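You operate a simulated robot arm through the tools that you are given. There is no shell and no other tool. Be economical: measure what you need, move in short steps, check, and stop when the job is done.

Carry out the task below with a simulated two-armed robot. There is one attempt and no reset: what you move stays moved.

Task
Fetch the brass ring and set it on the top of the picking table. Put the card labelled "ALU" from the top of the picking table on the rate card and the card labelled "copper" on the grey worn tile. Take the blue plastic cap on the top of the picking table and put it away on the low shelf of the separator stand. Put one of the small copper caps from the shelf under the picking table on top of the yellow tape cassette. Take the blue plastic piece on the top of the blue steel bin lid and put it away on the feed bench shelf. Put the blue sample magnet on the trestle top away on the test desk top. Close the cart drawer. Pick up the yellow shackle with one hand, pass it to the other hand and put it on the top shelf of the parts rack. Turn the feeder gate screw to 20 MM. Lift the lid of the yellow bin open. The order is free. Set down upright: card, yellow shackle.
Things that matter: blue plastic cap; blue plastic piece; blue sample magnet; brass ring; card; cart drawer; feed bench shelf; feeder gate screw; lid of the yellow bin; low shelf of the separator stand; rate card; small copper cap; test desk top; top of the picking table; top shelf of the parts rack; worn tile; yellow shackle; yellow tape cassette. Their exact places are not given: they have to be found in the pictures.

Only the result counts: the job must be done as asked and must still hold three seconds after the hand-in. Knocking over, shifting, dropping, spilling or breaking anything else fails it. A push-on lid holds only when it is set on centred and level and pressed home; a screw cap is set on level and turned clockwise until tight.

Robot
Two 7-joint arms with two-finger parallel grippers on one trunk, on a base that drives. Base frame: it is fixed to the floor where the robot stands at the start and does not move with it; the origin is under the middle of the robot, x ahead of it, y to its left, z up. Lengths are in mm, angles in degrees, forces in N, time in s.
The left shoulder is at the start at [70, 177, 1170], the right one opposite. With the tool pointing down near the work surface each hand reaches from about 100 to 480 mm from the robot's upright axis, wherever it stands, measured 20 degrees to its own side. Places, roughly: blue plastic cap (4x4x3 cm) [700, -600, 900]; blue plastic piece (6x5x4 cm) [1000, -2200, 500]; blue sample magnet (4x4x4 cm) [1000, 2200, 800]; brass ring (5x5x2 cm) [500, 100, 400]; cart drawer [-5200, -3700, 600]; feed bench shelf [-2600, -5300, 300]; feeder gate screw [-2300, 3700, 900]; lid of the yellow bin [600, 1100, 600]; low shelf of the separator stand [-700, 3500, 300]; small copper cap (3x3x2 cm) [500, -900, 400]; test desk top [-5300, -1500, 700]; top of the picking table [800, -500, 900]; top shelf of the parts rack [-5300, -5400, 1700]; worn tile (9x9x2 cm) [500, 0, 900]; yellow shackle (10x6x13 cm) [-4800, -3400, 800]; yellow tape cassette (7x7x12 cm) [900, -1300, 900]. Payload 3.43 kg a hand.
Tool frame (each hand has its own): the origin (TCP) lies between the finger pads and is the grasp point; the fingertips stand 30 mm ahead of it; z points along the fingers, y is the line along which they close. The gripper opens to 94 mm. The fingers are 28 mm wide and 10 mm thick; the gripper's body (50 by 96 mm) begins 55 mm behind the TCP.
Orientation is told as [roll, pitch, yaw] about the base's x, y, z axes, in that order, counted from this pose: with the fingers straight down and closing along the base's y, the tool's x points along the base's -x, its y along +y and its z along -z.

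Tools
- The arms move only by the tool jog_arm. It takes "left_steps", "right_steps" or both (then of equal length, played together; a hand with none holds still); each is a list of rows, each a list of 3 entries, a list of its own where there are three numbers: the turn, a rotation vector about the base's x, y, z in degrees, then the shift along the base's x, y, z in mm, then the gripper command, from -1 (shut) to 1 (fully open), values between in proportion. In form: [[[wx, wy, wz], [dx, dy, dz], claw], ...]. A call has 1 to 8 rows; each row is the pose to reach, as a shift and turn from the pose commanded when the call began. A row lasts 0.2 s, in which the tool goes at most 50 mm and 8.6 degrees; a call with a longer step from one row to the next is refused whole, and so is a gripper value outside its range. A pose out of reach is approached as far as the arm can. The call stops where the force on the tool passes 40 N (or 10 N more than at its start, if that is more) or the arm is blocked; 0.2 s more then pass. The fingers move at their own pace (about 153 mm/s each) and stop on an object; they squeeze with about 21 N. The grip force told is the motor's: it shows also when the fingers shut on nothing. Time passes only in rows, and 0.2 s behind the last, so rows that repeat a pose let the fingers close. The reply holds the time, the measured pose of the TCP, the force on the tool along the base axes, the opening and the grip force, in the units named above and with some noise, with the torque about the TCP (base axes, N m) and any sound that the robot's microphone picked up, and new pictures: "show" is both (left out), scene, wrist or none (wrist: the cameras of the hands that moved).
- Cameras (640 x 400 px; columns grow to the right, rows downward): "scene" is now at [126.1, -26.5, 1481.1]; the picture's right is [-0.40, -0.91, -0.00], its down [-0.65, 0.29, -0.70] and it looks along [0.64, -0.28, -0.72] (base axes); focal length 252 px, centre (320, 200). "left" rides on the left gripper at [76, -14, -102] in its tool frame; the picture's right is [0.18, 0.98, 0.00], its down [-0.75, 0.14, -0.64] and it looks along [-0.63, 0.12, 0.77] (tool axes); focal length 243 px, centre (320, 200). "right" rides on the right gripper at [76, 14, -102] in its tool frame; the picture's right is [-0.18, 0.98, 0.00], its down [-0.75, -0.14, -0.64] and it looks along [-0.63, -0.12, 0.77] (tool axes); focal length 243 px, centre (320, 200).
- raise_lower(by): slides the trunk up (or, below 0, down) by that many mm; the arms and the scene camera ride with it, the base frame stays. It gives what a move gives, with no picture.
- steer(legs): drives the robot by 1 to 6 legs, each [ahead, turn to the left] in mm and degrees, along the robot's own axes; the way and the turn of a leg run together, so that a leg with both is an arc; at most 1500 mm and 180 degrees a leg. The arms and the cameras ride along, it lands a little off, and it stops where it bumps. It gives what a move gives, and a new picture of the scene camera.
- pan_tilt(pan, tilt): turns the head with the scene camera to pan (to the left, within 86 degrees either way) and tilt (down, from -29 to 69), counted from straight ahead of the robot. It gives what a move gives, and a new picture of the scene camera.
- point_at(camera, pixels): for up to 12 pixels [column, row] of the newest picture of that camera ("zoom" is the newest enlarged one), the place [x, y, z] in the base frame of the surface seen there, good to about 2 mm, but the place of the scene camera against the robot may be out by one fixed shift of up to 18 mm in any direction. No time passes.
- zoom(camera, box): a new picture of the part [left, top, right, bottom] of that camera's present view, enlarged. No time passes.
- hand_in(): hands the job in; it is judged then, once.

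Keep the steps short. Do not move on a guess: measure, check each grasp and each placing, and mend mistakes. In all there are 350 turns and 360 pictures (those below and enlarged ones count). Leave the grippers open and the arms clear of the work at the hand-in unless told otherwise, and finish with a single line.

The tools are called after "Call:" by a JSON object that holds its "method" and its "body". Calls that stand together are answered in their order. jog_arm: Moves the arms, as the interface text tells. Its arguments: {"type":"object","properties":{"left_steps":{"type":"array"},"right_steps":{"type":"array"},"show":{"type":"string","enum":["both","scene","wrist","none"]}},"required":[]} The other tools are called the same way: raise_lower (by) slides the trunk up or down; steer (legs) drives the base; pan_tilt (pan, tilt) turns the head that bears the scene camera; point_at (camera, pixels) gives the place of the surface under pixels of a picture; zoom (camera, box) takes an enlarged picture of a part of a camera's view; hand_in () hands the job in.

At the start:

```text
clock: 0.0
left_ee_pos: [561.5, -16.0, 1161.0]
left_orientation: [0.0, 0.0, 0.1]
left_force: [-0.1, 0.5, -1.1]
left_moment: [0.0, -0.01, 0.03]
left_grip_width: 94.0
left_grasp_force: 0.0
right_ee_pos: [323.8, -420.6, 1151.5]
right_orientation: [0.0, 0.0, 0.1]
right_force: [-0.4, -0.3, 0.9]
right_moment: [-0.02, -0.01, 0.0]
right_grip_width: 93.8
right_grasp_force: 0.1
trunk travel left (down, up): [-750.0, 90.0]
robot x, y, heading: [-3.7, 0.2, 0.2]
head pan, tilt: [-23.8, 45.7]
```

scene: 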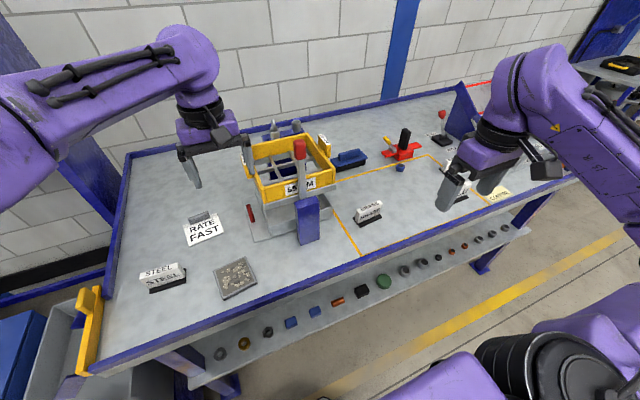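
right: 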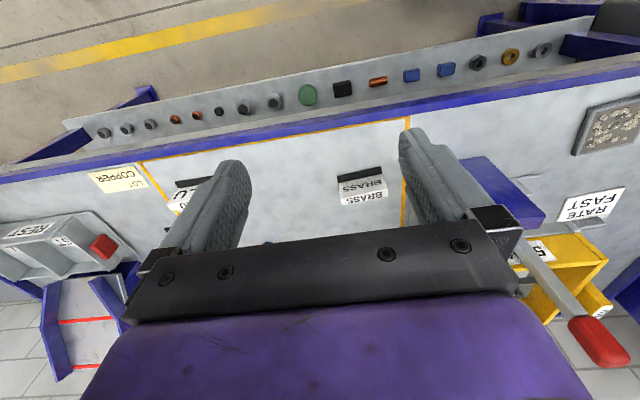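
left: 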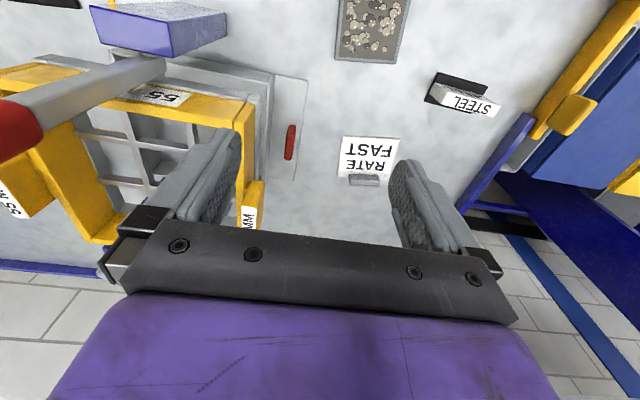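

I see the picking table with cards, a sieve, a tile and a shelf with small pieces. I will enlarge parts of the view to identify the objects.

Call:
{"method": "zoom", "body": {"camera": "scene", "box": [320, 70, 560, 220]}}

Call:
{"method": "zoom", "body": {"camera": "scene", "box": [190, 220, 520, 400]}}

```text
2.67 times, centred on (440, 145) of scene
```

zoom: 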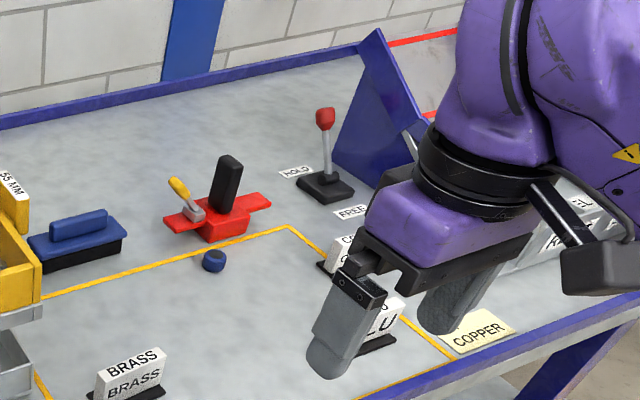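

```text
1.94 times, centred on (355, 310) of scene
```

zoom: 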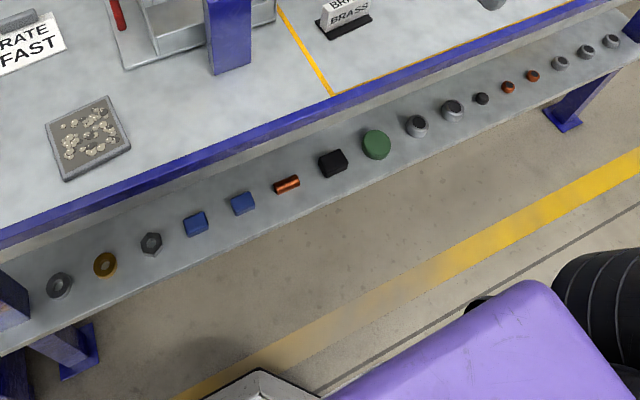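

I see the RATE card, the tile, the cards and the shelf pieces. I will measure them in the scene and wrist views to find the scene camera's shift.

Call:
{"method": "point_at", "body": {"camera": "scene", "pixels": [[244, 344], [452, 251], [464, 248], [400, 168], [203, 230], [235, 278], [214, 284], [259, 286], [457, 193], [371, 208], [160, 275], [440, 257]]}}

Call:
{"method": "point_at", "body": {"camera": "left", "pixels": [[370, 155], [372, 30], [344, 138], [400, 140], [335, 56], [397, 62], [470, 100]]}}

Call:
{"method": "point_at", "body": {"camera": "right", "pixels": [[510, 57], [377, 82], [175, 119], [197, 115], [88, 176], [135, 167], [114, 188], [362, 190], [340, 178], [382, 169]]}}

Call:
{"method": "zoom", "body": {"camera": "right", "box": [60, 60, 420, 285]}}

```text
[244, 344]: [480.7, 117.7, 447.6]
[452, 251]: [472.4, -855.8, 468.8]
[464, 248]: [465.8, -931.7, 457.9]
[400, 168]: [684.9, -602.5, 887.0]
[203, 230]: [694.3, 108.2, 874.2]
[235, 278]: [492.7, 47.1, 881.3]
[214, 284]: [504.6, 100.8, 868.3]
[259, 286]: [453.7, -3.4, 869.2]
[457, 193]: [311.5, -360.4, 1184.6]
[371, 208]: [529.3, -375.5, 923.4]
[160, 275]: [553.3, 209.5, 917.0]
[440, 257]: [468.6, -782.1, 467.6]
```

```text
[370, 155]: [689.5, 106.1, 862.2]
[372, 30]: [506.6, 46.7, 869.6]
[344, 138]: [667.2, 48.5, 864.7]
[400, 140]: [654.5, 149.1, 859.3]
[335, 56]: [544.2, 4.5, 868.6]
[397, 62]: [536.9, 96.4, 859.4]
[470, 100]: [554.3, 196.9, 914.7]
```

```text
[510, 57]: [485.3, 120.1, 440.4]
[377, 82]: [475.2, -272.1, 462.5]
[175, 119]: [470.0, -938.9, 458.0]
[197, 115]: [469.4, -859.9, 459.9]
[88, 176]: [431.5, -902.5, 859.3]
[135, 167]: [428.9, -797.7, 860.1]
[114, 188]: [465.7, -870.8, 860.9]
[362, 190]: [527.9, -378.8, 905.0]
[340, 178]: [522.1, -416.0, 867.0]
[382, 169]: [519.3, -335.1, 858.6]
```

```text
1.78 times, centred on (240, 172) of right
```

zoom: 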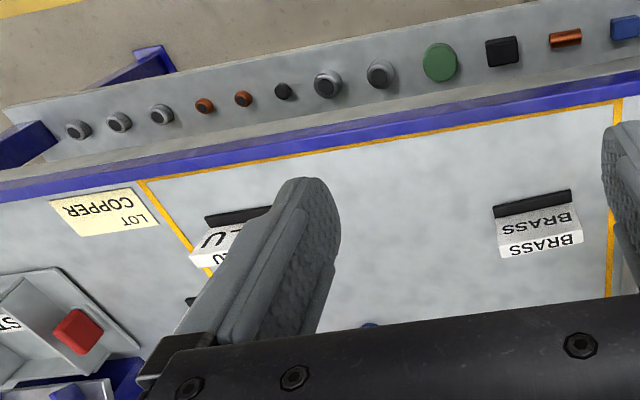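

The scene camera reads about 9 mm high. The right arm hides the cards on the right, so I will draw it back, then look.

Call:
{"method": "jog_arm", "body": {"right_steps": [[[0, 0, 0], [-40, 0, 0], 1], [[0, 0, 0], [-80, 0, 0], 1], [[0, 0, 0], [-120, 0, 0], 1], [[0, 0, 0], [-130, 0, 0], 1]], "show": "both"}}

Call:
{"method": "pan_tilt", "body": {"pan": -50, "tilt": 35}}

```text
clock: 1.0
left_ee_pos: [561.0, -15.0, 1160.7]
left_orientation: [0.0, 0.0, 0.1]
left_force: [-0.5, -0.3, 0.0]
left_moment: [-0.01, 0.04, 0.01]
left_grip_width: 93.9
left_grasp_force: 0.1
right_ee_pos: [193.9, -420.1, 1152.5]
right_orientation: [-0.1, 0.0, 0.2]
right_force: [-0.2, 0.1, 0.8]
right_moment: [-0.02, 0.01, 0.01]
right_grip_width: 94.0
right_grasp_force: 0.1
trunk travel left (down, up): [-750.0, 90.0]
robot x, y, heading: [0.8, 1.7, -0.1]
head pan, tilt: [-23.8, 45.7]
```

scene: 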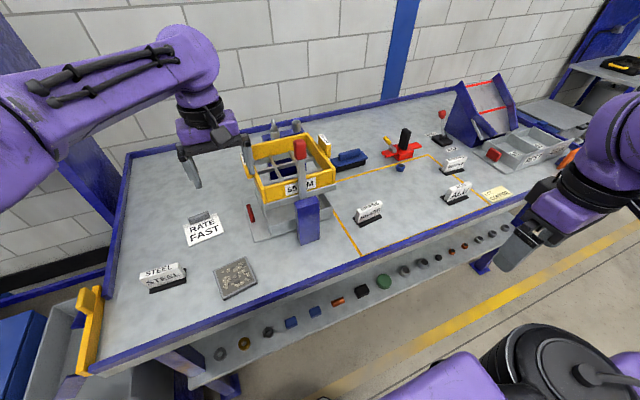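
right: 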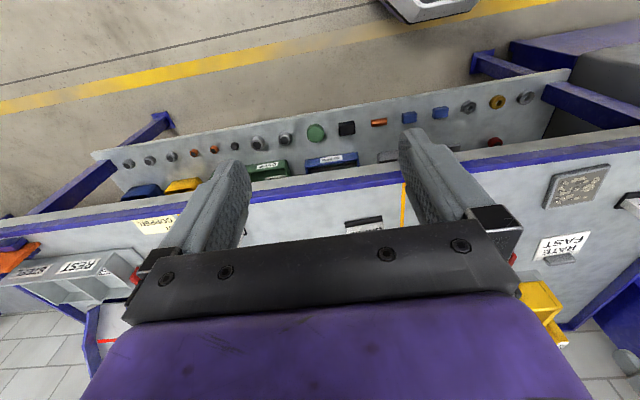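

```text
clock: 1.9
left_ee_pos: [560.8, -14.8, 1161.7]
left_orientation: [0.1, 0.0, 0.0]
left_force: [0.2, 0.5, 0.1]
left_moment: [-0.04, 0.01, 0.02]
left_grip_width: 94.2
left_grasp_force: 0.0
right_ee_pos: [193.8, -419.8, 1152.5]
right_orientation: [-0.1, -0.1, 0.0]
right_force: [-0.5, 0.1, -0.4]
right_moment: [-0.01, 0.04, -0.01]
right_grip_width: 94.2
right_grasp_force: 0.0
trunk travel left (down, up): [-750.0, 90.0]
robot x, y, heading: [-2.5, 0.5, 0.1]
head pan, tilt: [-50.0, 35.0]
```

scene: 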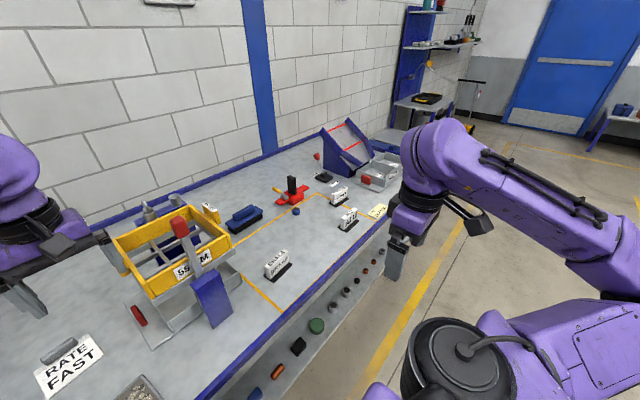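

I will enlarge the cards to read them and measure them.

Call:
{"method": "zoom", "body": {"camera": "scene", "box": [250, 110, 430, 300]}}

Call:
{"method": "point_at", "body": {"camera": "scene", "pixels": [[277, 264], [266, 278], [348, 218], [338, 196], [295, 210], [376, 211], [275, 318], [375, 242], [290, 190], [200, 240], [68, 362], [316, 326]]}}

```text
2.11 times, centred on (340, 205) of scene
```

zoom: 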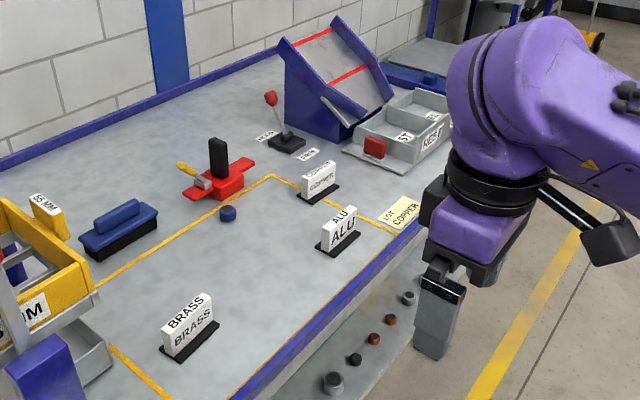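

```text
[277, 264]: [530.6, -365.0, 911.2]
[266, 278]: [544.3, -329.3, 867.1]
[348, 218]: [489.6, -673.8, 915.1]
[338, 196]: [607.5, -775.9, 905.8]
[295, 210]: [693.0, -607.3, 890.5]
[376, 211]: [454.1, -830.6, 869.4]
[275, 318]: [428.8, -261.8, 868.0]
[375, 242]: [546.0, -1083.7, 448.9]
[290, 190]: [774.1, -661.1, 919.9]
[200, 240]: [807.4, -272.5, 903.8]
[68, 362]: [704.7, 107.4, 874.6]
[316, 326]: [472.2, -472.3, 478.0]
```

The cards are clear: ALU near (490,-675), copper near (607,-776), the blue cap at (693,-607). I will draw the left hand back before driving to y ≈ -650.

Call:
{"method": "jog_arm", "body": {"left_steps": [[[0, 0, 0], [-40, 25, 0], 1], [[0, 0, 0], [-80, 50, 0], 1], [[0, 0, 0], [-120, 75, 0], 1], [[0, 0, 0], [-160, 100, 0], 1], [[0, 0, 0], [-200, 125, 0], 1], [[0, 0, 0], [-240, 150, 0], 1], [[0, 0, 0], [-280, 175, 0], 1], [[0, 0, 0], [-320, 200, 0], 1]], "show": "none"}}

Call:
{"method": "steer", "body": {"legs": [[0, -90], [640, 0], [0, 90]]}}

```text
clock: 3.7
left_ee_pos: [239.0, 189.1, 1161.9]
left_orientation: [-0.1, -0.2, 0.1]
left_force: [-0.6, 0.1, -0.2]
left_moment: [-0.02, 0.0, -0.01]
left_grip_width: 94.1
left_grasp_force: 0.0
right_ee_pos: [193.2, -418.1, 1152.9]
right_orientation: [-0.2, 0.0, 0.2]
right_force: [1.1, 0.3, 0.2]
right_moment: [-0.03, -0.03, -0.01]
right_grip_width: 94.0
right_grasp_force: 0.2
trunk travel left (down, up): [-750.0, 90.0]
robot x, y, heading: [-4.9, 4.1, 0.1]
head pan, tilt: [-50.0, 35.0]
```

```text
clock: 14.9
left_ee_pos: [232.2, -458.4, 1161.7]
left_orientation: [0.0, -0.1, -0.8]
left_force: [-0.6, 0.2, 0.7]
left_moment: [0.03, 0.01, -0.01]
left_grip_width: 94.0
left_grasp_force: 0.2
right_ee_pos: [178.2, -1063.9, 1153.0]
right_orientation: [0.0, -0.1, -0.7]
right_force: [-0.5, 0.8, 0.4]
right_moment: [0.02, 0.03, 0.01]
right_grip_width: 94.2
right_grasp_force: 0.1
trunk travel left (down, up): [-750.0, 90.0]
robot x, y, heading: [-10.1, -640.3, -0.9]
head pan, tilt: [-50.0, 35.0]
```

scene: 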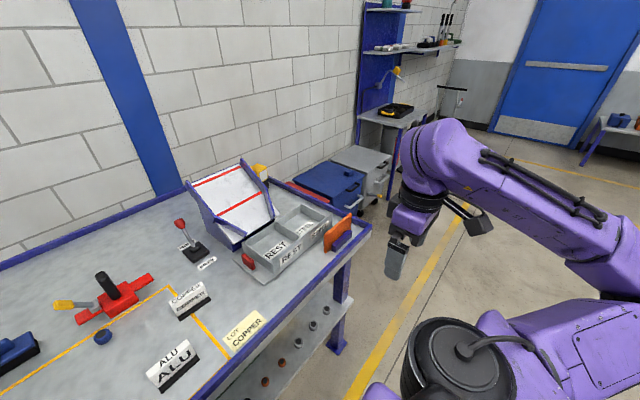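

Now I look down at the cards, panning to the front, and measure.

Call:
{"method": "pan_tilt", "body": {"pan": -20, "tilt": 45}}

Call:
{"method": "zoom", "body": {"camera": "scene", "box": [220, 80, 480, 260]}}

```text
clock: 15.9
left_ee_pos: [233.6, -458.8, 1162.0]
left_orientation: [0.0, 0.0, -0.9]
left_force: [0.0, -0.5, 0.1]
left_moment: [-0.02, -0.02, 0.0]
left_grip_width: 93.9
left_grasp_force: 0.2
right_ee_pos: [177.8, -1063.1, 1152.2]
right_orientation: [-0.1, -0.1, -0.7]
right_force: [0.2, 0.2, 0.0]
right_moment: [0.02, -0.02, -0.02]
right_grip_width: 94.1
right_grasp_force: 0.0
trunk travel left (down, up): [-750.0, 90.0]
robot x, y, heading: [-10.5, -640.5, -0.6]
head pan, tilt: [-20.0, 45.0]
```

scene: 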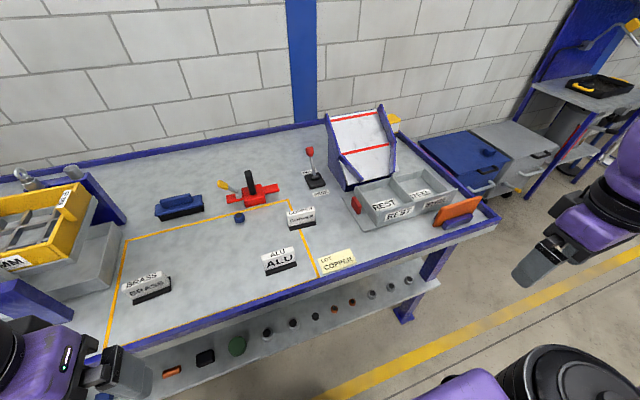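

```text
2.22 times, centred on (350, 170) of scene
```

zoom: 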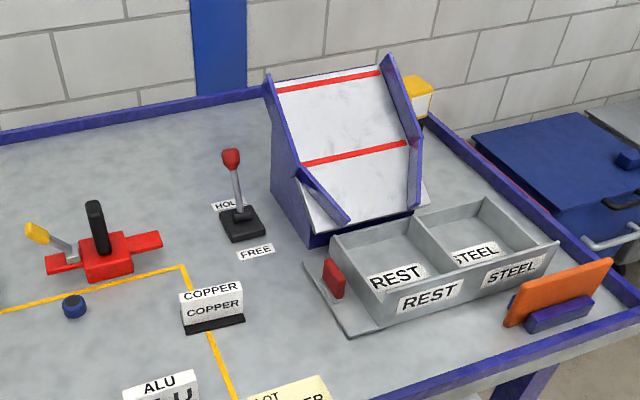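

I measure the ALU and copper cards' edges in the enlarged view.

Call:
{"method": "zoom", "body": {"camera": "scene", "box": [230, 190, 350, 290]}}

Call:
{"method": "point_at", "body": {"camera": "scene", "pixels": [[264, 256], [292, 249], [280, 262], [279, 252], [267, 275], [297, 266], [288, 213], [312, 209], [301, 215], [290, 229], [314, 224], [240, 215]]}}

```text
4.00 times, centred on (290, 240) of scene
```

zoom: 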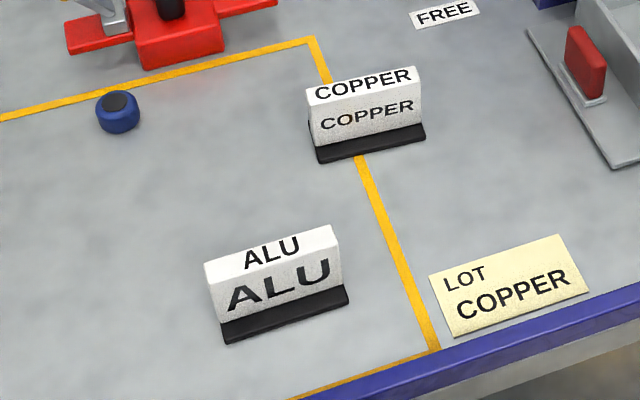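

```text
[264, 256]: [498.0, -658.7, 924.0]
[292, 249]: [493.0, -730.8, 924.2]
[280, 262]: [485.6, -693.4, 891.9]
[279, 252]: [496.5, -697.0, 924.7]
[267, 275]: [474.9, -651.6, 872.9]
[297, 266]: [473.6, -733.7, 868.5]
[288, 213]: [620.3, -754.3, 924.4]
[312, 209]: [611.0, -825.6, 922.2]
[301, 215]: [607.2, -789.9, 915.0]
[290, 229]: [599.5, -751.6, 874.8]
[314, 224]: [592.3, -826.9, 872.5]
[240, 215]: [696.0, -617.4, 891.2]
```

I check the table edge, shelf edge and the robot base's own front for clearance.

Call:
{"method": "point_at", "body": {"camera": "scene", "pixels": [[370, 275], [372, 283], [300, 350], [395, 310], [405, 318], [540, 350], [470, 375], [600, 370], [500, 360]]}}

Call:
{"method": "steer", "body": {"legs": [[0, -89], [100, 0], [0, 90]]}}

```text
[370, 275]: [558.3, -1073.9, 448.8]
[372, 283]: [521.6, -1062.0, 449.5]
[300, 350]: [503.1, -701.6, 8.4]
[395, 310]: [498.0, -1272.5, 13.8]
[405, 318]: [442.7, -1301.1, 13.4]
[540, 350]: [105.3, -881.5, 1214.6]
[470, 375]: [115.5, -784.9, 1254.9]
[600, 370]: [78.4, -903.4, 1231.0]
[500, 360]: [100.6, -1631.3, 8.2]
```

```text
clock: 24.6
left_ee_pos: [228.9, -554.2, 1162.4]
left_orientation: [0.0, 0.1, 0.3]
left_force: [-0.2, 0.1, 0.5]
left_moment: [0.0, 0.01, 0.03]
left_grip_width: 94.0
left_grasp_force: 0.1
right_ee_pos: [186.9, -1159.8, 1152.3]
right_orientation: [0.1, -0.2, 0.2]
right_force: [0.0, -1.0, 0.6]
right_moment: [0.01, -0.02, 0.0]
right_grip_width: 94.0
right_grasp_force: 0.0
trunk travel left (down, up): [-750.0, 90.0]
robot x, y, heading: [-9.3, -742.6, 0.3]
head pan, tilt: [-20.0, 45.0]
```

scene: 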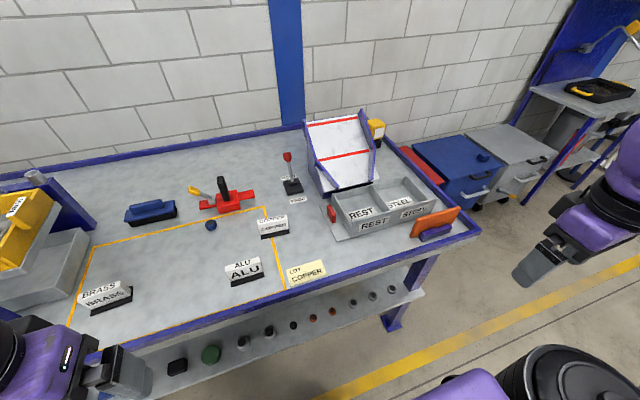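

The robot is at y ≈ -742. I move the right hand toward the copper card, turning it so the fingers close along x.

Call:
{"method": "jog_arm", "body": {"right_steps": [[[0, 0, 8.5], [34, 30, 0], 1], [[0, 0, 17], [68, 60, 0], 1], [[0, 0, 25.5], [102, 90, 0], 1], [[0, 0, 34], [136, 120, 0], 1], [[0, 0, 42.5], [170, 150, 0], 1], [[0, 0, 51], [204, 180, 0], 1], [[0, 0, 59.5], [238, 210, 0], 1], [[0, 0, 68], [272, 240, 0], 1]], "show": "none"}}

Call:
{"method": "jog_arm", "body": {"right_steps": [[[0, 0, 8], [35, 30, -10], 1], [[0, 0, 16], [70, 60, -20], 1], [[0, 0, 22], [105, 90, -30], 1], [[0, 0, 22], [140, 120, -40], 1], [[0, 0, 22], [148, 132, -80], 1], [[0, 0, 22], [148, 132, -120], 1]], "show": "both"}}

```text
clock: 26.4
left_ee_pos: [230.6, -551.8, 1162.1]
left_orientation: [-0.1, -0.1, 0.3]
left_force: [0.3, -0.3, -0.3]
left_moment: [-0.04, 0.01, 0.0]
left_grip_width: 93.9
left_grasp_force: 0.1
right_ee_pos: [458.9, -917.1, 1152.5]
right_orientation: [-0.2, 0.1, 68.3]
right_force: [-0.3, -0.3, 0.1]
right_moment: [-0.02, 0.01, 0.01]
right_grip_width: 93.7
right_grasp_force: 0.1
trunk travel left (down, up): [-750.0, 90.0]
robot x, y, heading: [-8.2, -740.2, 0.2]
head pan, tilt: [-20.0, 45.0]
```

```text
clock: 27.9
left_ee_pos: [230.0, -554.9, 1161.8]
left_orientation: [0.0, 0.0, 0.3]
left_force: [-0.5, 0.0, 0.1]
left_moment: [0.01, -0.04, 0.01]
left_grip_width: 94.2
left_grasp_force: 0.1
right_ee_pos: [607.4, -787.1, 1032.3]
right_orientation: [-0.1, 0.0, 90.4]
right_force: [0.2, -0.4, -0.4]
right_moment: [0.02, 0.02, -0.02]
right_grip_width: 94.0
right_grasp_force: 0.0
trunk travel left (down, up): [-750.0, 90.0]
robot x, y, heading: [-8.9, -742.5, 0.3]
head pan, tilt: [-20.0, 45.0]
```

scene: 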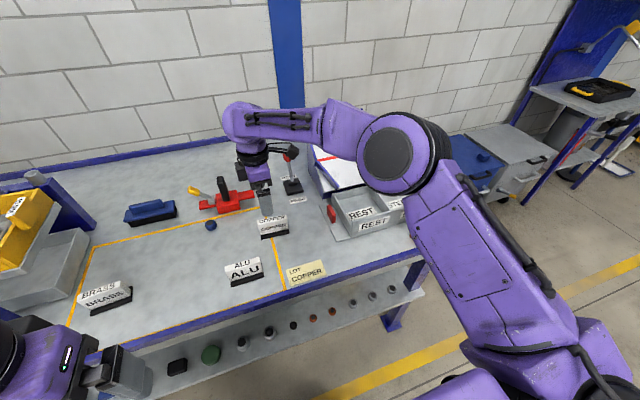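
right: 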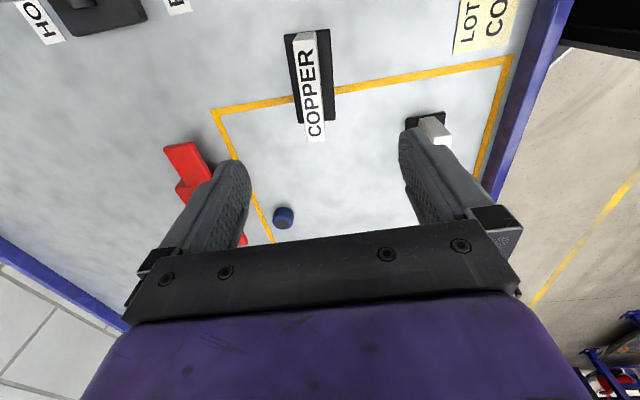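

The reach is good. I measure the copper card in the right wrist view (top label column 310).

Call:
{"method": "point_at", "body": {"camera": "right", "pixels": [[300, 40], [318, 40], [306, 135], [322, 136], [310, 80], [285, 37], [333, 60], [300, 100], [283, 218], [425, 120]]}}

Call:
{"method": "zoom", "body": {"camera": "right", "box": [230, 10, 390, 150]}}

```text
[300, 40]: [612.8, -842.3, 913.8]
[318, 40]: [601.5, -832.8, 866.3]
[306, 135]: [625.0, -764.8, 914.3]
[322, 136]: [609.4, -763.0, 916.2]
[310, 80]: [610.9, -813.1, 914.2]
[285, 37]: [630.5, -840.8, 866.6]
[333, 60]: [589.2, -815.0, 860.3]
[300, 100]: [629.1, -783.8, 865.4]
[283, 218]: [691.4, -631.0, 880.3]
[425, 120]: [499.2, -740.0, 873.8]
```

```text
2.86 times, centred on (310, 80) of right
```

zoom: 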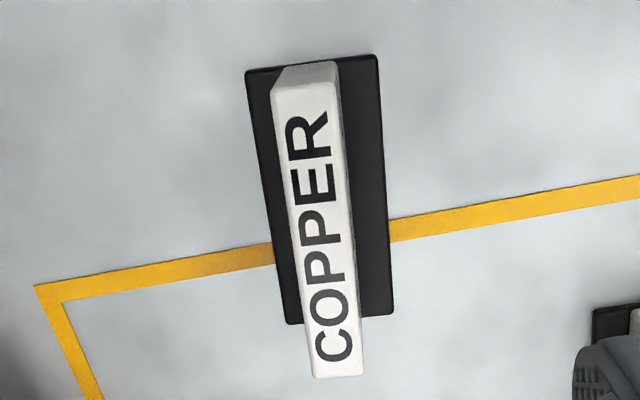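

Card centre ≈ (613,-803), turned about -6°. I check the lever knob near the hand before descending.

Call:
{"method": "point_at", "body": {"camera": "scene", "pixels": [[289, 151], [293, 187], [297, 201], [273, 225]]}}

Call:
{"method": "jog_arm", "body": {"right_steps": [[[0, 0, -3], [3, -8, 0], 1], [[0, 0, -6], [6, -16, 0], 1], [[0, 0, -6], [6, -16, -30], 1]], "show": "wrist"}}

```text
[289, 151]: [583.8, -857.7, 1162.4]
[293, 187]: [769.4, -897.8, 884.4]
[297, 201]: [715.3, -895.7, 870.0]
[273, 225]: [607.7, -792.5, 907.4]
```

```text
clock: 28.6
left_ee_pos: [230.1, -554.6, 1161.3]
left_orientation: [0.0, -0.1, 0.3]
left_force: [0.5, -0.3, 1.3]
left_moment: [0.02, -0.01, 0.01]
left_grip_width: 94.1
left_grasp_force: 0.1
right_ee_pos: [613.0, -803.8, 1003.5]
right_orientation: [-0.1, 0.1, 84.3]
right_force: [1.1, 0.0, -0.1]
right_moment: [0.01, -0.01, 0.01]
right_grip_width: 94.1
right_grasp_force: 0.0
trunk travel left (down, up): [-750.0, 90.0]
robot x, y, heading: [-12.8, -739.7, 0.4]
head pan, tilt: [-20.0, 45.0]
```

right: 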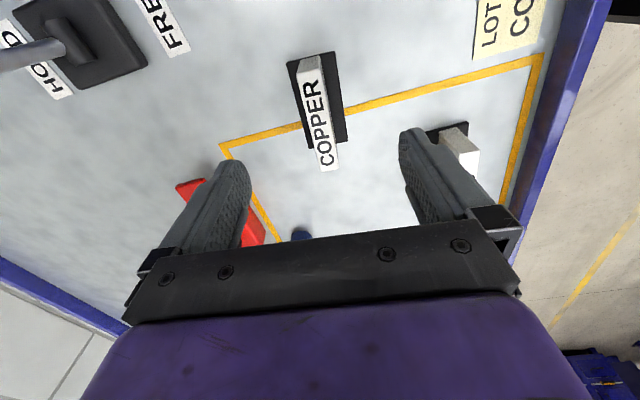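

Aligned between the fingers. I descend to z ≈ 902 and close.

Call:
{"method": "jog_arm", "body": {"right_steps": [[[0, 0, 0], [0, 0, -40], 0.3], [[0, 0, 0], [0, 0, -75], 0.3], [[0, 0, 0], [0, 0, -101], 0.3], [[0, 0, 0], [0, 0, -101], -1], [[0, 0, 0], [0, 0, -101], -1], [[0, 0, 0], [0, 0, -101], -1], [[0, 0, 0], [0, 0, -101], -1]], "show": "wrist"}}

```text
clock: 30.2
left_ee_pos: [231.2, -553.7, 1163.5]
left_orientation: [0.0, 0.0, 0.3]
left_force: [0.0, -0.5, -0.4]
left_moment: [-0.01, -0.02, 0.01]
left_grip_width: 94.3
left_grasp_force: 0.0
right_ee_pos: [614.2, -802.6, 900.9]
right_orientation: [0.0, 0.0, 84.3]
right_force: [-0.1, -0.1, 1.1]
right_moment: [0.01, -0.01, 0.03]
right_grip_width: 21.6
right_grasp_force: 20.7
trunk travel left (down, up): [-750.0, 90.0]
robot x, y, heading: [-10.3, -740.8, 0.4]
head pan, tilt: [-20.0, 45.0]
```

right: 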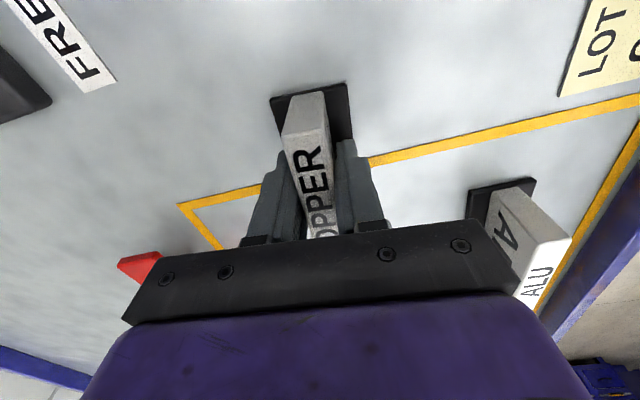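

The copper card is held (21.6 mm). I lift it and draw back right.

Call:
{"method": "jog_arm", "body": {"right_steps": [[[0, 0, 0], [0, 0, 30], -1], [[0, 0, 0], [0, 0, 80], -1], [[0, 0, 0], [0, 0, 130], -1], [[0, 0, 0], [-25, -25, 165], -1], [[0, 0, 0], [-60, -50, 200], -1], [[0, 0, 0], [-95, -75, 220], -1], [[0, 0, 0], [-125, -110, 230], -1], [[0, 0, 0], [-155, -145, 230], -1]], "show": "none"}}

Call:
{"method": "jog_arm", "body": {"right_steps": [[[0, 0, 0], [-30, -20, 0], -1], [[0, 0, 0], [-60, -40, 0], -1], [[0, 0, 0], [-90, -60, 0], -1], [[0, 0, 0], [-120, -80, 0], -1], [[0, 0, 0], [-120, -80, 0], -1], [[0, 0, 0], [-120, -80, 0], -1], [[0, 0, 0], [-120, -80, 0], -1], [[0, 0, 0], [-120, -80, 0], -1]], "left_steps": [[[0, 0, -8.5], [34, -20, 0], 1], [[0, 0, -17], [68, -40, 0], 1], [[0, 0, -25.5], [102, -60, 0], 1], [[0, 0, -34], [136, -80, 0], 1], [[0, 0, -42.5], [170, -95, 0], 1], [[0, 0, -51], [204, -110, 0], 1], [[0, 0, -59.5], [235, -125, -30], 1], [[0, 0, -68], [260, -140, -60], 1]], "show": "none"}}

Call:
{"method": "jog_arm", "body": {"left_steps": [[[0, 0, -8.5], [0, 0, -35], 1], [[0, 0, -17], [0, 0, -70], 1], [[0, 0, -25], [0, 0, -90], 1]], "show": "both"}}

```text
refused: row 5 steps farther than a row can; nothing moved
```

```text
clock: 32.0
left_ee_pos: [492.4, -694.6, 1098.3]
left_orientation: [-0.1, 0.0, -67.7]
left_force: [1.2, -0.5, 0.1]
left_moment: [0.01, 0.0, -0.04]
left_grip_width: 93.9
left_grasp_force: 0.0
right_ee_pos: [496.3, -883.9, 900.9]
right_orientation: [-0.1, -0.1, 84.4]
right_force: [15.5, -1.6, 15.1]
right_moment: [0.01, -0.25, 0.15]
right_grip_width: 22.3
right_grasp_force: 20.6
trunk travel left (down, up): [-750.0, 90.0]
robot x, y, heading: [-10.3, -740.8, 0.2]
head pan, tilt: [-20.0, 45.0]
```

```text
clock: 32.9
left_ee_pos: [491.5, -694.5, 1010.8]
left_orientation: [-0.1, -0.1, -92.8]
left_force: [-0.1, -0.2, -0.4]
left_moment: [0.04, 0.02, -0.01]
left_grip_width: 94.0
left_grasp_force: 0.2
right_ee_pos: [494.8, -882.6, 900.0]
right_orientation: [0.0, -0.1, 84.2]
right_force: [16.1, -2.7, 13.8]
right_moment: [0.01, -0.35, 0.26]
right_grip_width: 22.5
right_grasp_force: 21.2
trunk travel left (down, up): [-750.0, 90.0]
robot x, y, heading: [-12.0, -745.2, 0.1]
head pan, tilt: [-20.0, 45.0]
```

scene: 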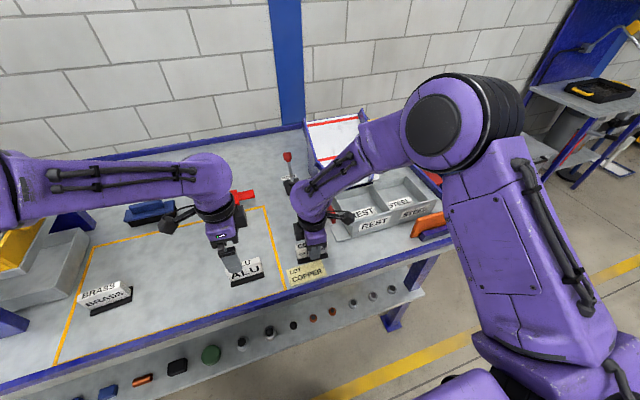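
left: 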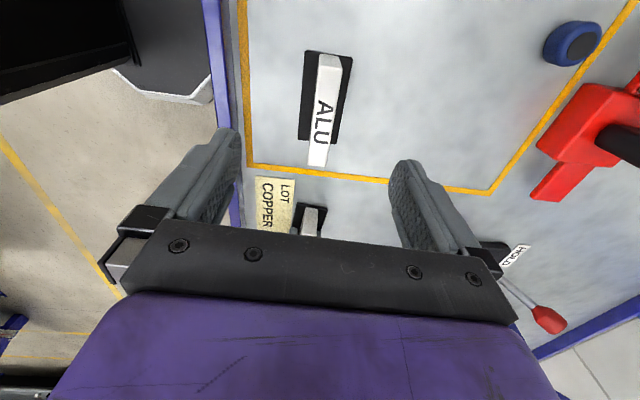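

A lift row was refused, so the right hand slid the card on the table to (495,-883). I lift it straight up now and check nothing was disturbed.

Call:
{"method": "jog_arm", "body": {"right_steps": [[[0, 0, 0], [0, 0, 30], -1], [[0, 0, 0], [0, 0, 75], -1], [[0, 0, 0], [0, 0, 120], -1], [[0, 0, 0], [0, 0, 165], -1], [[0, 0, 0], [0, 0, 210], -1], [[0, 0, 0], [-40, 0, 230], -1], [[0, 0, 0], [-80, -20, 230], -1], [[0, 0, 0], [-120, -40, 230], -1]], "show": "both"}}

```text
clock: 34.6
left_ee_pos: [490.3, -699.4, 1011.1]
left_orientation: [0.1, 0.2, -92.7]
left_force: [0.1, -0.5, 0.2]
left_moment: [0.04, 0.0, 0.01]
left_grip_width: 94.2
left_grasp_force: 0.1
right_ee_pos: [373.1, -929.0, 1130.9]
right_orientation: [0.1, -0.2, 84.4]
right_force: [0.7, -0.2, -0.8]
right_moment: [0.06, 0.01, -0.02]
right_grip_width: 21.8
right_grasp_force: 20.7
trunk travel left (down, up): [-750.0, 90.0]
robot x, y, heading: [-11.4, -742.3, 0.2]
head pan, tilt: [-20.0, 45.0]
```

scene: 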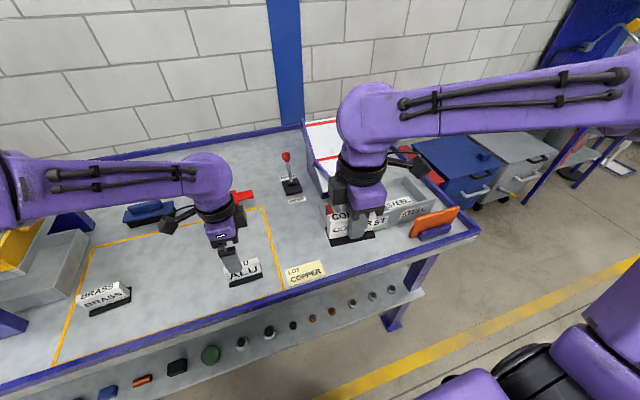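
right: 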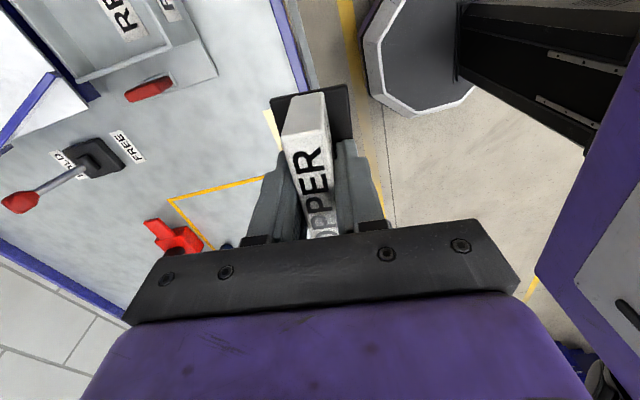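

The tray and the LOT card look unmoved. I verify that and measure ALU in the left wrist view.

Call:
{"method": "point_at", "body": {"camera": "left", "pixels": [[321, 62], [340, 62], [309, 162], [326, 162], [325, 115], [570, 40]]}}

Call:
{"method": "point_at", "body": {"camera": "scene", "pixels": [[306, 273], [286, 268], [290, 288], [325, 276], [321, 261]]}}

```text
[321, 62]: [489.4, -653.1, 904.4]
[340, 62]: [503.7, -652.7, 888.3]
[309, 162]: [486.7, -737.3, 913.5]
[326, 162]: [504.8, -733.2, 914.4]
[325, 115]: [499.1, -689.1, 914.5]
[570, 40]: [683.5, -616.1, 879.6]
```

```text
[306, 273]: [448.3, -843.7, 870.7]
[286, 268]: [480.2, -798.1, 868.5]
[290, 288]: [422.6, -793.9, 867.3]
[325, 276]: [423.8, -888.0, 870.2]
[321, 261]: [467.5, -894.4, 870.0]
```

The LOT card is unmoved. ALU centre ≈ (496,-695). I descend with the left hand and grip.

Call:
{"method": "jog_arm", "body": {"left_steps": [[[0, 0, 0], [5, 1, -30], 1], [[0, 0, 0], [5, 1, -70], 0.4], [[0, 0, 0], [5, 1, -109], 0.4], [[0, 0, 0], [5, 1, -109], -1], [[0, 0, 0], [5, 1, -109], -1], [[0, 0, 0], [5, 1, -109], -1], [[0, 0, 0], [5, 1, -109], -1]], "show": "wrist"}}

```text
clock: 36.2
left_ee_pos: [495.8, -693.2, 901.5]
left_orientation: [0.0, 0.1, -92.6]
left_force: [-1.0, -1.0, -0.7]
left_moment: [0.0, -0.02, 0.03]
left_grip_width: 21.8
left_grasp_force: 20.7
right_ee_pos: [373.5, -924.2, 1132.1]
right_orientation: [0.0, -0.1, 84.3]
right_force: [0.3, -0.5, -1.0]
right_moment: [0.0, 0.01, 0.0]
right_grip_width: 21.6
right_grasp_force: 20.6
trunk travel left (down, up): [-750.0, 90.0]
robot x, y, heading: [-5.4, -739.2, -0.1]
head pan, tilt: [-20.0, 45.0]
```

left: 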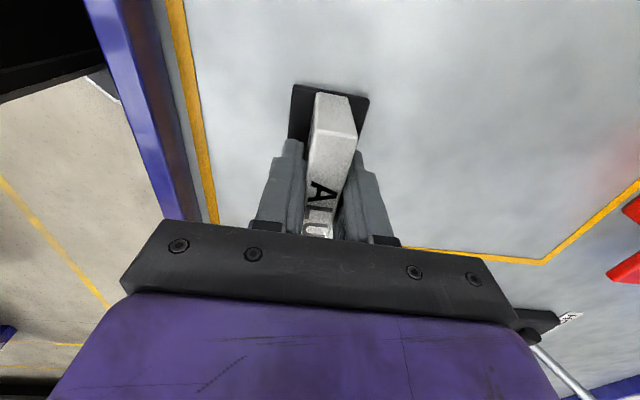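

ALU is held. I lift it straight up, then back a bit.

Call:
{"method": "jog_arm", "body": {"left_steps": [[[0, 0, 0], [0, 0, 30], -1], [[0, 0, 0], [0, 0, 75], -1], [[0, 0, 0], [0, 0, 120], -1], [[0, 0, 0], [0, 0, 165], -1], [[0, 0, 0], [0, 0, 210], -1], [[0, 0, 0], [-40, 0, 230], -1], [[0, 0, 0], [-80, 25, 230], -1], [[0, 0, 0], [-120, 50, 230], -1]], "show": "none"}}

```text
clock: 38.0
left_ee_pos: [372.9, -643.1, 1132.5]
left_orientation: [0.1, 0.0, -92.7]
left_force: [0.4, 0.3, -1.0]
left_moment: [-0.04, -0.03, 0.01]
left_grip_width: 21.6
left_grasp_force: 21.0
right_ee_pos: [372.1, -921.5, 1132.7]
right_orientation: [-0.2, -0.1, 84.3]
right_force: [0.2, 0.4, -0.7]
right_moment: [0.0, 0.01, -0.01]
right_grip_width: 21.5
right_grasp_force: 20.3
trunk travel left (down, up): [-750.0, 90.0]
robot x, y, heading: [-7.8, -744.8, 0.1]
head pan, tilt: [-20.0, 45.0]
```

Both cards are held high. I drive to y ≈ 70.

Call:
{"method": "steer", "body": {"legs": [[0, 90], [815, 0], [0, -90]]}}

Call:
{"method": "pan_tilt", "body": {"pan": 0, "tilt": 50}}

```text
clock: 50.1
left_ee_pos: [358.6, 168.1, 1131.7]
left_orientation: [0.0, -0.1, -92.5]
left_force: [1.1, -0.6, -0.1]
left_moment: [0.01, 0.02, -0.02]
left_grip_width: 21.5
left_grasp_force: 21.1
right_ee_pos: [358.7, -111.3, 1131.6]
right_orientation: [0.0, 0.0, 84.6]
right_force: [0.6, 1.0, 0.1]
right_moment: [0.0, -0.04, 0.0]
right_grip_width: 21.8
right_grasp_force: 20.9
trunk travel left (down, up): [-750.0, 90.0]
robot x, y, heading: [-25.4, 68.4, 0.4]
head pan, tilt: [-20.0, 45.0]
```

scene: 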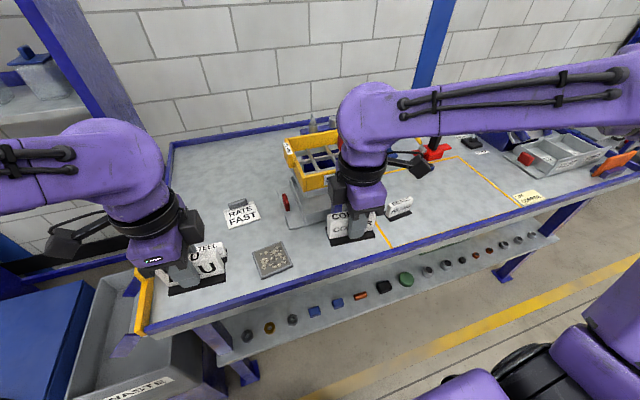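

```text
clock: 50.9
left_ee_pos: [359.1, 168.7, 1132.6]
left_orientation: [0.0, -0.1, -92.5]
left_force: [0.2, 0.3, -1.0]
left_moment: [-0.02, 0.01, 0.0]
left_grip_width: 21.7
left_grasp_force: 21.1
right_ee_pos: [358.6, -112.5, 1132.0]
right_orientation: [0.0, -0.1, 84.6]
right_force: [-0.7, 0.2, -0.6]
right_moment: [0.02, -0.01, 0.02]
right_grip_width: 21.8
right_grasp_force: 21.0
trunk travel left (down, up): [-750.0, 90.0]
robot x, y, heading: [-25.8, 67.6, 0.5]
head pan, tilt: [0.0, 50.0]
```

scene: 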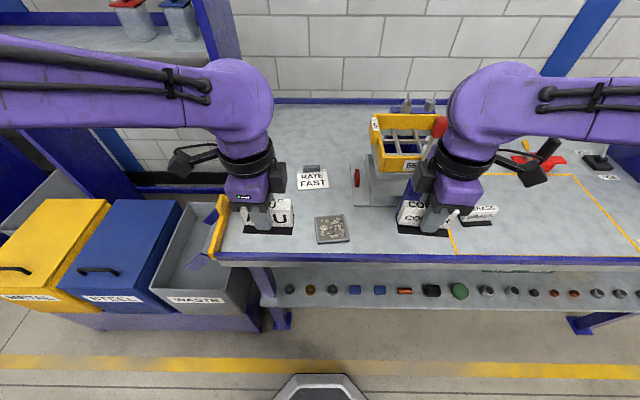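

Good view. I measure the rate card, tile, and the robot base's front.

Call:
{"method": "zoom", "body": {"camera": "scene", "box": [270, 150, 390, 260]}}

Call:
{"method": "point_at", "body": {"camera": "scene", "pixels": [[312, 168], [299, 175], [326, 174], [299, 190], [329, 186], [319, 220], [342, 217], [319, 241], [348, 238], [332, 229], [318, 378], [310, 289]]}}

```text
3.64 times, centred on (330, 205) of scene
```

zoom: 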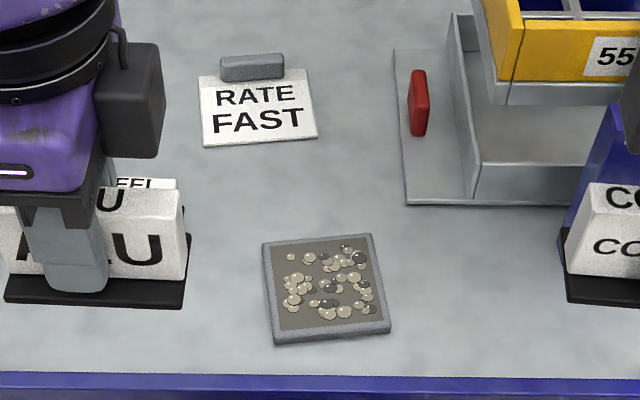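

```text
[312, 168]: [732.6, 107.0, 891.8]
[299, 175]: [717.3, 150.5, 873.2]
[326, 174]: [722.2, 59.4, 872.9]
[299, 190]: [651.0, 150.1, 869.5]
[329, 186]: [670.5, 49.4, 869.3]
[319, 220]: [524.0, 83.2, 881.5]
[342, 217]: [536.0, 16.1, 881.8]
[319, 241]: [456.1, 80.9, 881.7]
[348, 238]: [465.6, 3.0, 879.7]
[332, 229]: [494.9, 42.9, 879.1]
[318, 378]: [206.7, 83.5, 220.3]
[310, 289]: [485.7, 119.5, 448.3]
```

I check the shelf front and bin stand front to see how far I can drive ahead.

Call:
{"method": "point_at", "body": {"camera": "scene", "pixels": [[340, 306], [340, 302], [240, 325], [100, 325], [287, 330], [210, 318], [318, 395], [360, 395], [278, 395], [400, 255]]}}

```text
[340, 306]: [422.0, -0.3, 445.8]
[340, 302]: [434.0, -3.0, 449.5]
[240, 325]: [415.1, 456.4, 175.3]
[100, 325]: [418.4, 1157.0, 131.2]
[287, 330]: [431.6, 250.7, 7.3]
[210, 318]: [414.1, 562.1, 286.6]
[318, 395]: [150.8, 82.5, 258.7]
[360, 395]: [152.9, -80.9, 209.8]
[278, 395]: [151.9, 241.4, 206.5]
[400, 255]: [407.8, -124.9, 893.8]
```

There is about 190 mm clear ahead of the base. I drive 110 mm ahead.

Call:
{"method": "steer", "body": {"legs": [[110, 0]]}}

```text
clock: 52.1
left_ee_pos: [468.6, 167.5, 1133.5]
left_orientation: [0.1, -0.2, -92.3]
left_force: [-0.2, -0.4, -0.9]
left_moment: [0.01, 0.0, 0.02]
left_grip_width: 21.6
left_grasp_force: 20.5
right_ee_pos: [468.6, -111.5, 1131.5]
right_orientation: [-0.1, -0.1, 84.5]
right_force: [-0.8, -0.4, -0.5]
right_moment: [0.01, -0.01, -0.02]
right_grip_width: 21.8
right_grasp_force: 20.8
trunk travel left (down, up): [-750.0, 90.0]
robot x, y, heading: [86.2, 70.7, 0.4]
head pan, tilt: [0.0, 50.0]
```

scene: 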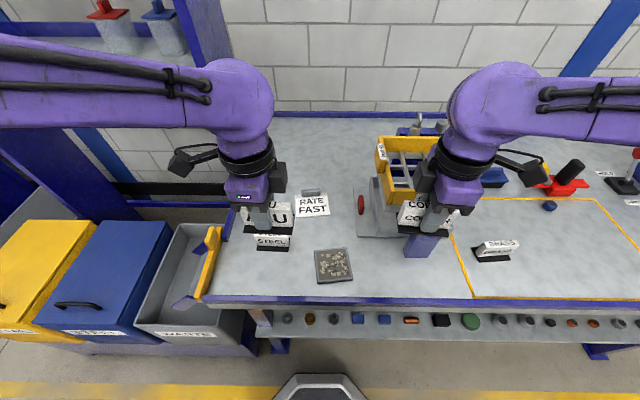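

I move the left hand above the rate card to hover.

Call:
{"method": "jog_arm", "body": {"left_steps": [[[0, 0, 1], [40, -13, 0], -1], [[0, 0, 2], [80, -26, 0], -1], [[0, 0, 3], [120, -40, -10], -1], [[0, 0, 4], [160, -53, -25], -1], [[0, 0, 5], [195, -66, -50], -1], [[0, 0, 5], [216, -66, -90], -1], [[0, 0, 5], [216, -66, -130], -1], [[0, 0, 5], [216, -66, -170], -1]], "show": "both"}}

```text
clock: 53.9
left_ee_pos: [686.5, 102.5, 962.3]
left_orientation: [0.0, 0.0, -87.4]
left_force: [-0.4, 0.5, -0.4]
left_moment: [0.0, 0.02, -0.01]
left_grip_width: 21.6
left_grasp_force: 21.6
right_ee_pos: [470.1, -111.2, 1131.4]
right_orientation: [0.0, -0.1, 84.5]
right_force: [0.4, -0.3, -1.0]
right_moment: [0.02, 0.0, -0.01]
right_grip_width: 21.6
right_grasp_force: 21.2
trunk travel left (down, up): [-750.0, 90.0]
robot x, y, heading: [87.6, 66.6, 0.4]
head pan, tilt: [0.0, 50.0]
```

scene: 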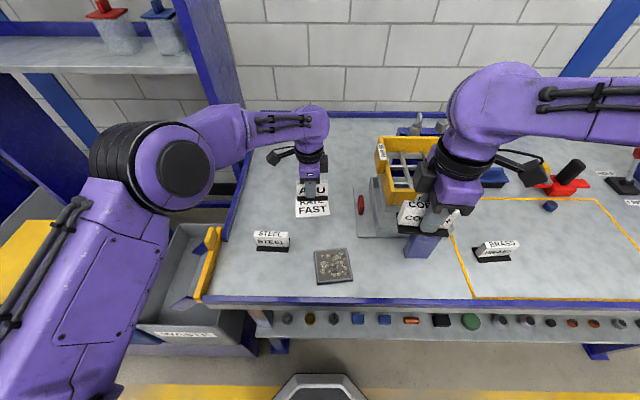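
left: 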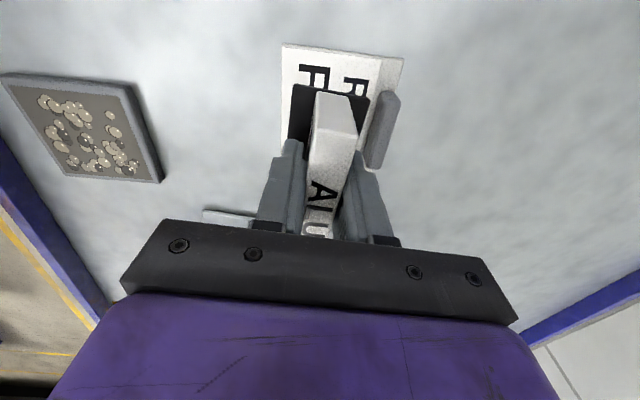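

I check rate-card corners and clip position in the left view.

Call:
{"method": "point_at", "body": {"camera": "left", "pixels": [[284, 47], [400, 60], [390, 92], [380, 100], [366, 165], [300, 100], [205, 212], [282, 90], [10, 78], [125, 85], [158, 180], [70, 172]]}}

```text
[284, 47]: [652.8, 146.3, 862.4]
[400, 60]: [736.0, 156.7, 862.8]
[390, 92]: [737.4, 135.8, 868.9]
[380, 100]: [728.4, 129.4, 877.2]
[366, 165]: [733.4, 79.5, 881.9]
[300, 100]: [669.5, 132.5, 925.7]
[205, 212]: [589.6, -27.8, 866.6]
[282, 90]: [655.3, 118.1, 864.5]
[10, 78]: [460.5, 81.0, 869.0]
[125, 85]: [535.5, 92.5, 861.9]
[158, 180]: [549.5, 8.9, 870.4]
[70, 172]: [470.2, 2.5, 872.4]
```

The card sits centred over the rate card, clear of the clip. I lower to contact.

Call:
{"method": "jog_arm", "body": {"left_steps": [[[0, 0, 2], [1, -1, -30], -1], [[0, 0, 2], [1, -1, -50], -1], [[0, 0, 2], [1, -1, -57], -1], [[0, 0, 2], [1, -1, -60], -1]], "show": "wrist"}}

```text
clock: 54.9
left_ee_pos: [687.3, 101.6, 906.0]
left_orientation: [0.3, -0.1, -85.5]
left_force: [0.5, 1.1, 12.3]
left_moment: [0.03, 0.02, 0.03]
left_grip_width: 21.8
left_grasp_force: 21.1
right_ee_pos: [466.5, -110.7, 1132.5]
right_orientation: [-0.1, -0.1, 84.6]
right_force: [-0.3, 0.4, 0.3]
right_moment: [-0.01, 0.02, 0.0]
right_grip_width: 21.8
right_grasp_force: 20.8
trunk travel left (down, up): [-750.0, 90.0]
robot x, y, heading: [83.5, 69.7, 0.5]
head pan, tilt: [0.0, 50.0]
```

left: 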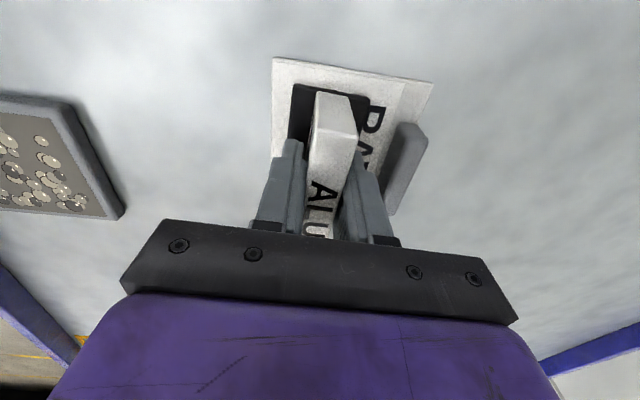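

Contact (12 N). I open a little only (clip nearby) and rise.

Call:
{"method": "jog_arm", "body": {"left_steps": [[[0, 0, 0], [0, 0, 2], -0.3], [[0, 0, 0], [0, 0, 2], -0.3], [[0, 0, 0], [0, 0, 30], -0.3], [[0, 0, 0], [0, 0, 75], -0.3], [[0, 0, 0], [0, 0, 120], 0], [[0, 0, 0], [0, 0, 165], 1], [[0, 0, 0], [0, 0, 210], 1]], "show": "wrist"}}

```text
clock: 56.5
left_ee_pos: [686.2, 101.3, 1112.8]
left_orientation: [0.0, -0.1, -85.5]
left_force: [-0.5, 0.2, 0.5]
left_moment: [-0.02, 0.0, 0.01]
left_grip_width: 94.2
left_grasp_force: 0.1
right_ee_pos: [467.5, -111.5, 1131.6]
right_orientation: [-0.1, -0.1, 84.6]
right_force: [0.5, 0.2, -0.3]
right_moment: [-0.02, 0.0, -0.01]
right_grip_width: 21.7
right_grasp_force: 21.0
trunk travel left (down, up): [-750.0, 90.0]
robot x, y, heading: [85.1, 73.1, 0.5]
head pan, tilt: [0.0, 50.0]
```

left: 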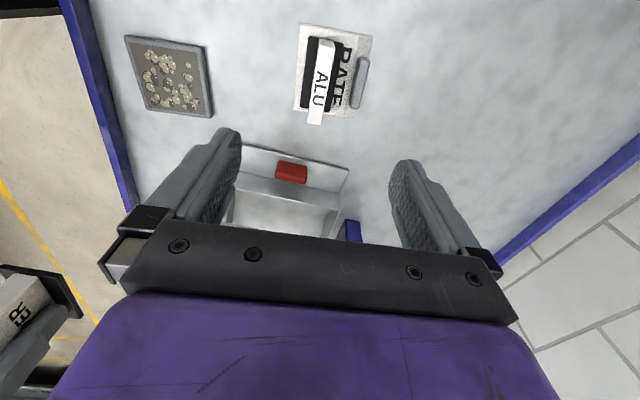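

ALU stands on the rate card. I measure the tile corners in the left view.

Call:
{"method": "point_at", "body": {"camera": "left", "pixels": [[130, 42], [201, 50], [145, 106], [208, 112], [170, 78], [318, 75]]}}

Call:
{"method": "jog_arm", "body": {"left_steps": [[[0, 0, 0], [-40, 10, 10], 1], [[0, 0, 0], [-80, 25, 20], 1], [[0, 0, 0], [-120, 50, 20], 1], [[0, 0, 0], [-160, 75, 20], 1], [[0, 0, 0], [-200, 100, 20], 1], [[0, 0, 0], [-240, 125, 20], 1], [[0, 0, 0], [-280, 150, 20], 1]], "show": "none"}}

```text
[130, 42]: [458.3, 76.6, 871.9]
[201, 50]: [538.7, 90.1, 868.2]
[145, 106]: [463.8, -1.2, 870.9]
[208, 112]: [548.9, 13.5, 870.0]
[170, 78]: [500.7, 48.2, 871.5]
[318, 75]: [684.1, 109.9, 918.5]
```

```text
clock: 58.1
left_ee_pos: [405.6, 254.7, 1133.9]
left_orientation: [0.3, -0.2, -85.4]
left_force: [-0.5, 0.3, -1.1]
left_moment: [0.0, -0.01, 0.0]
left_grip_width: 93.7
left_grasp_force: 0.0
right_ee_pos: [468.0, -108.1, 1132.6]
right_orientation: [-0.1, 0.2, 84.6]
right_force: [0.2, 0.2, 0.5]
right_moment: [-0.03, -0.01, -0.01]
right_grip_width: 21.8
right_grasp_force: 21.0
trunk travel left (down, up): [-750.0, 90.0]
robot x, y, heading: [87.7, 69.7, 0.5]
head pan, tilt: [0.0, 50.0]
```

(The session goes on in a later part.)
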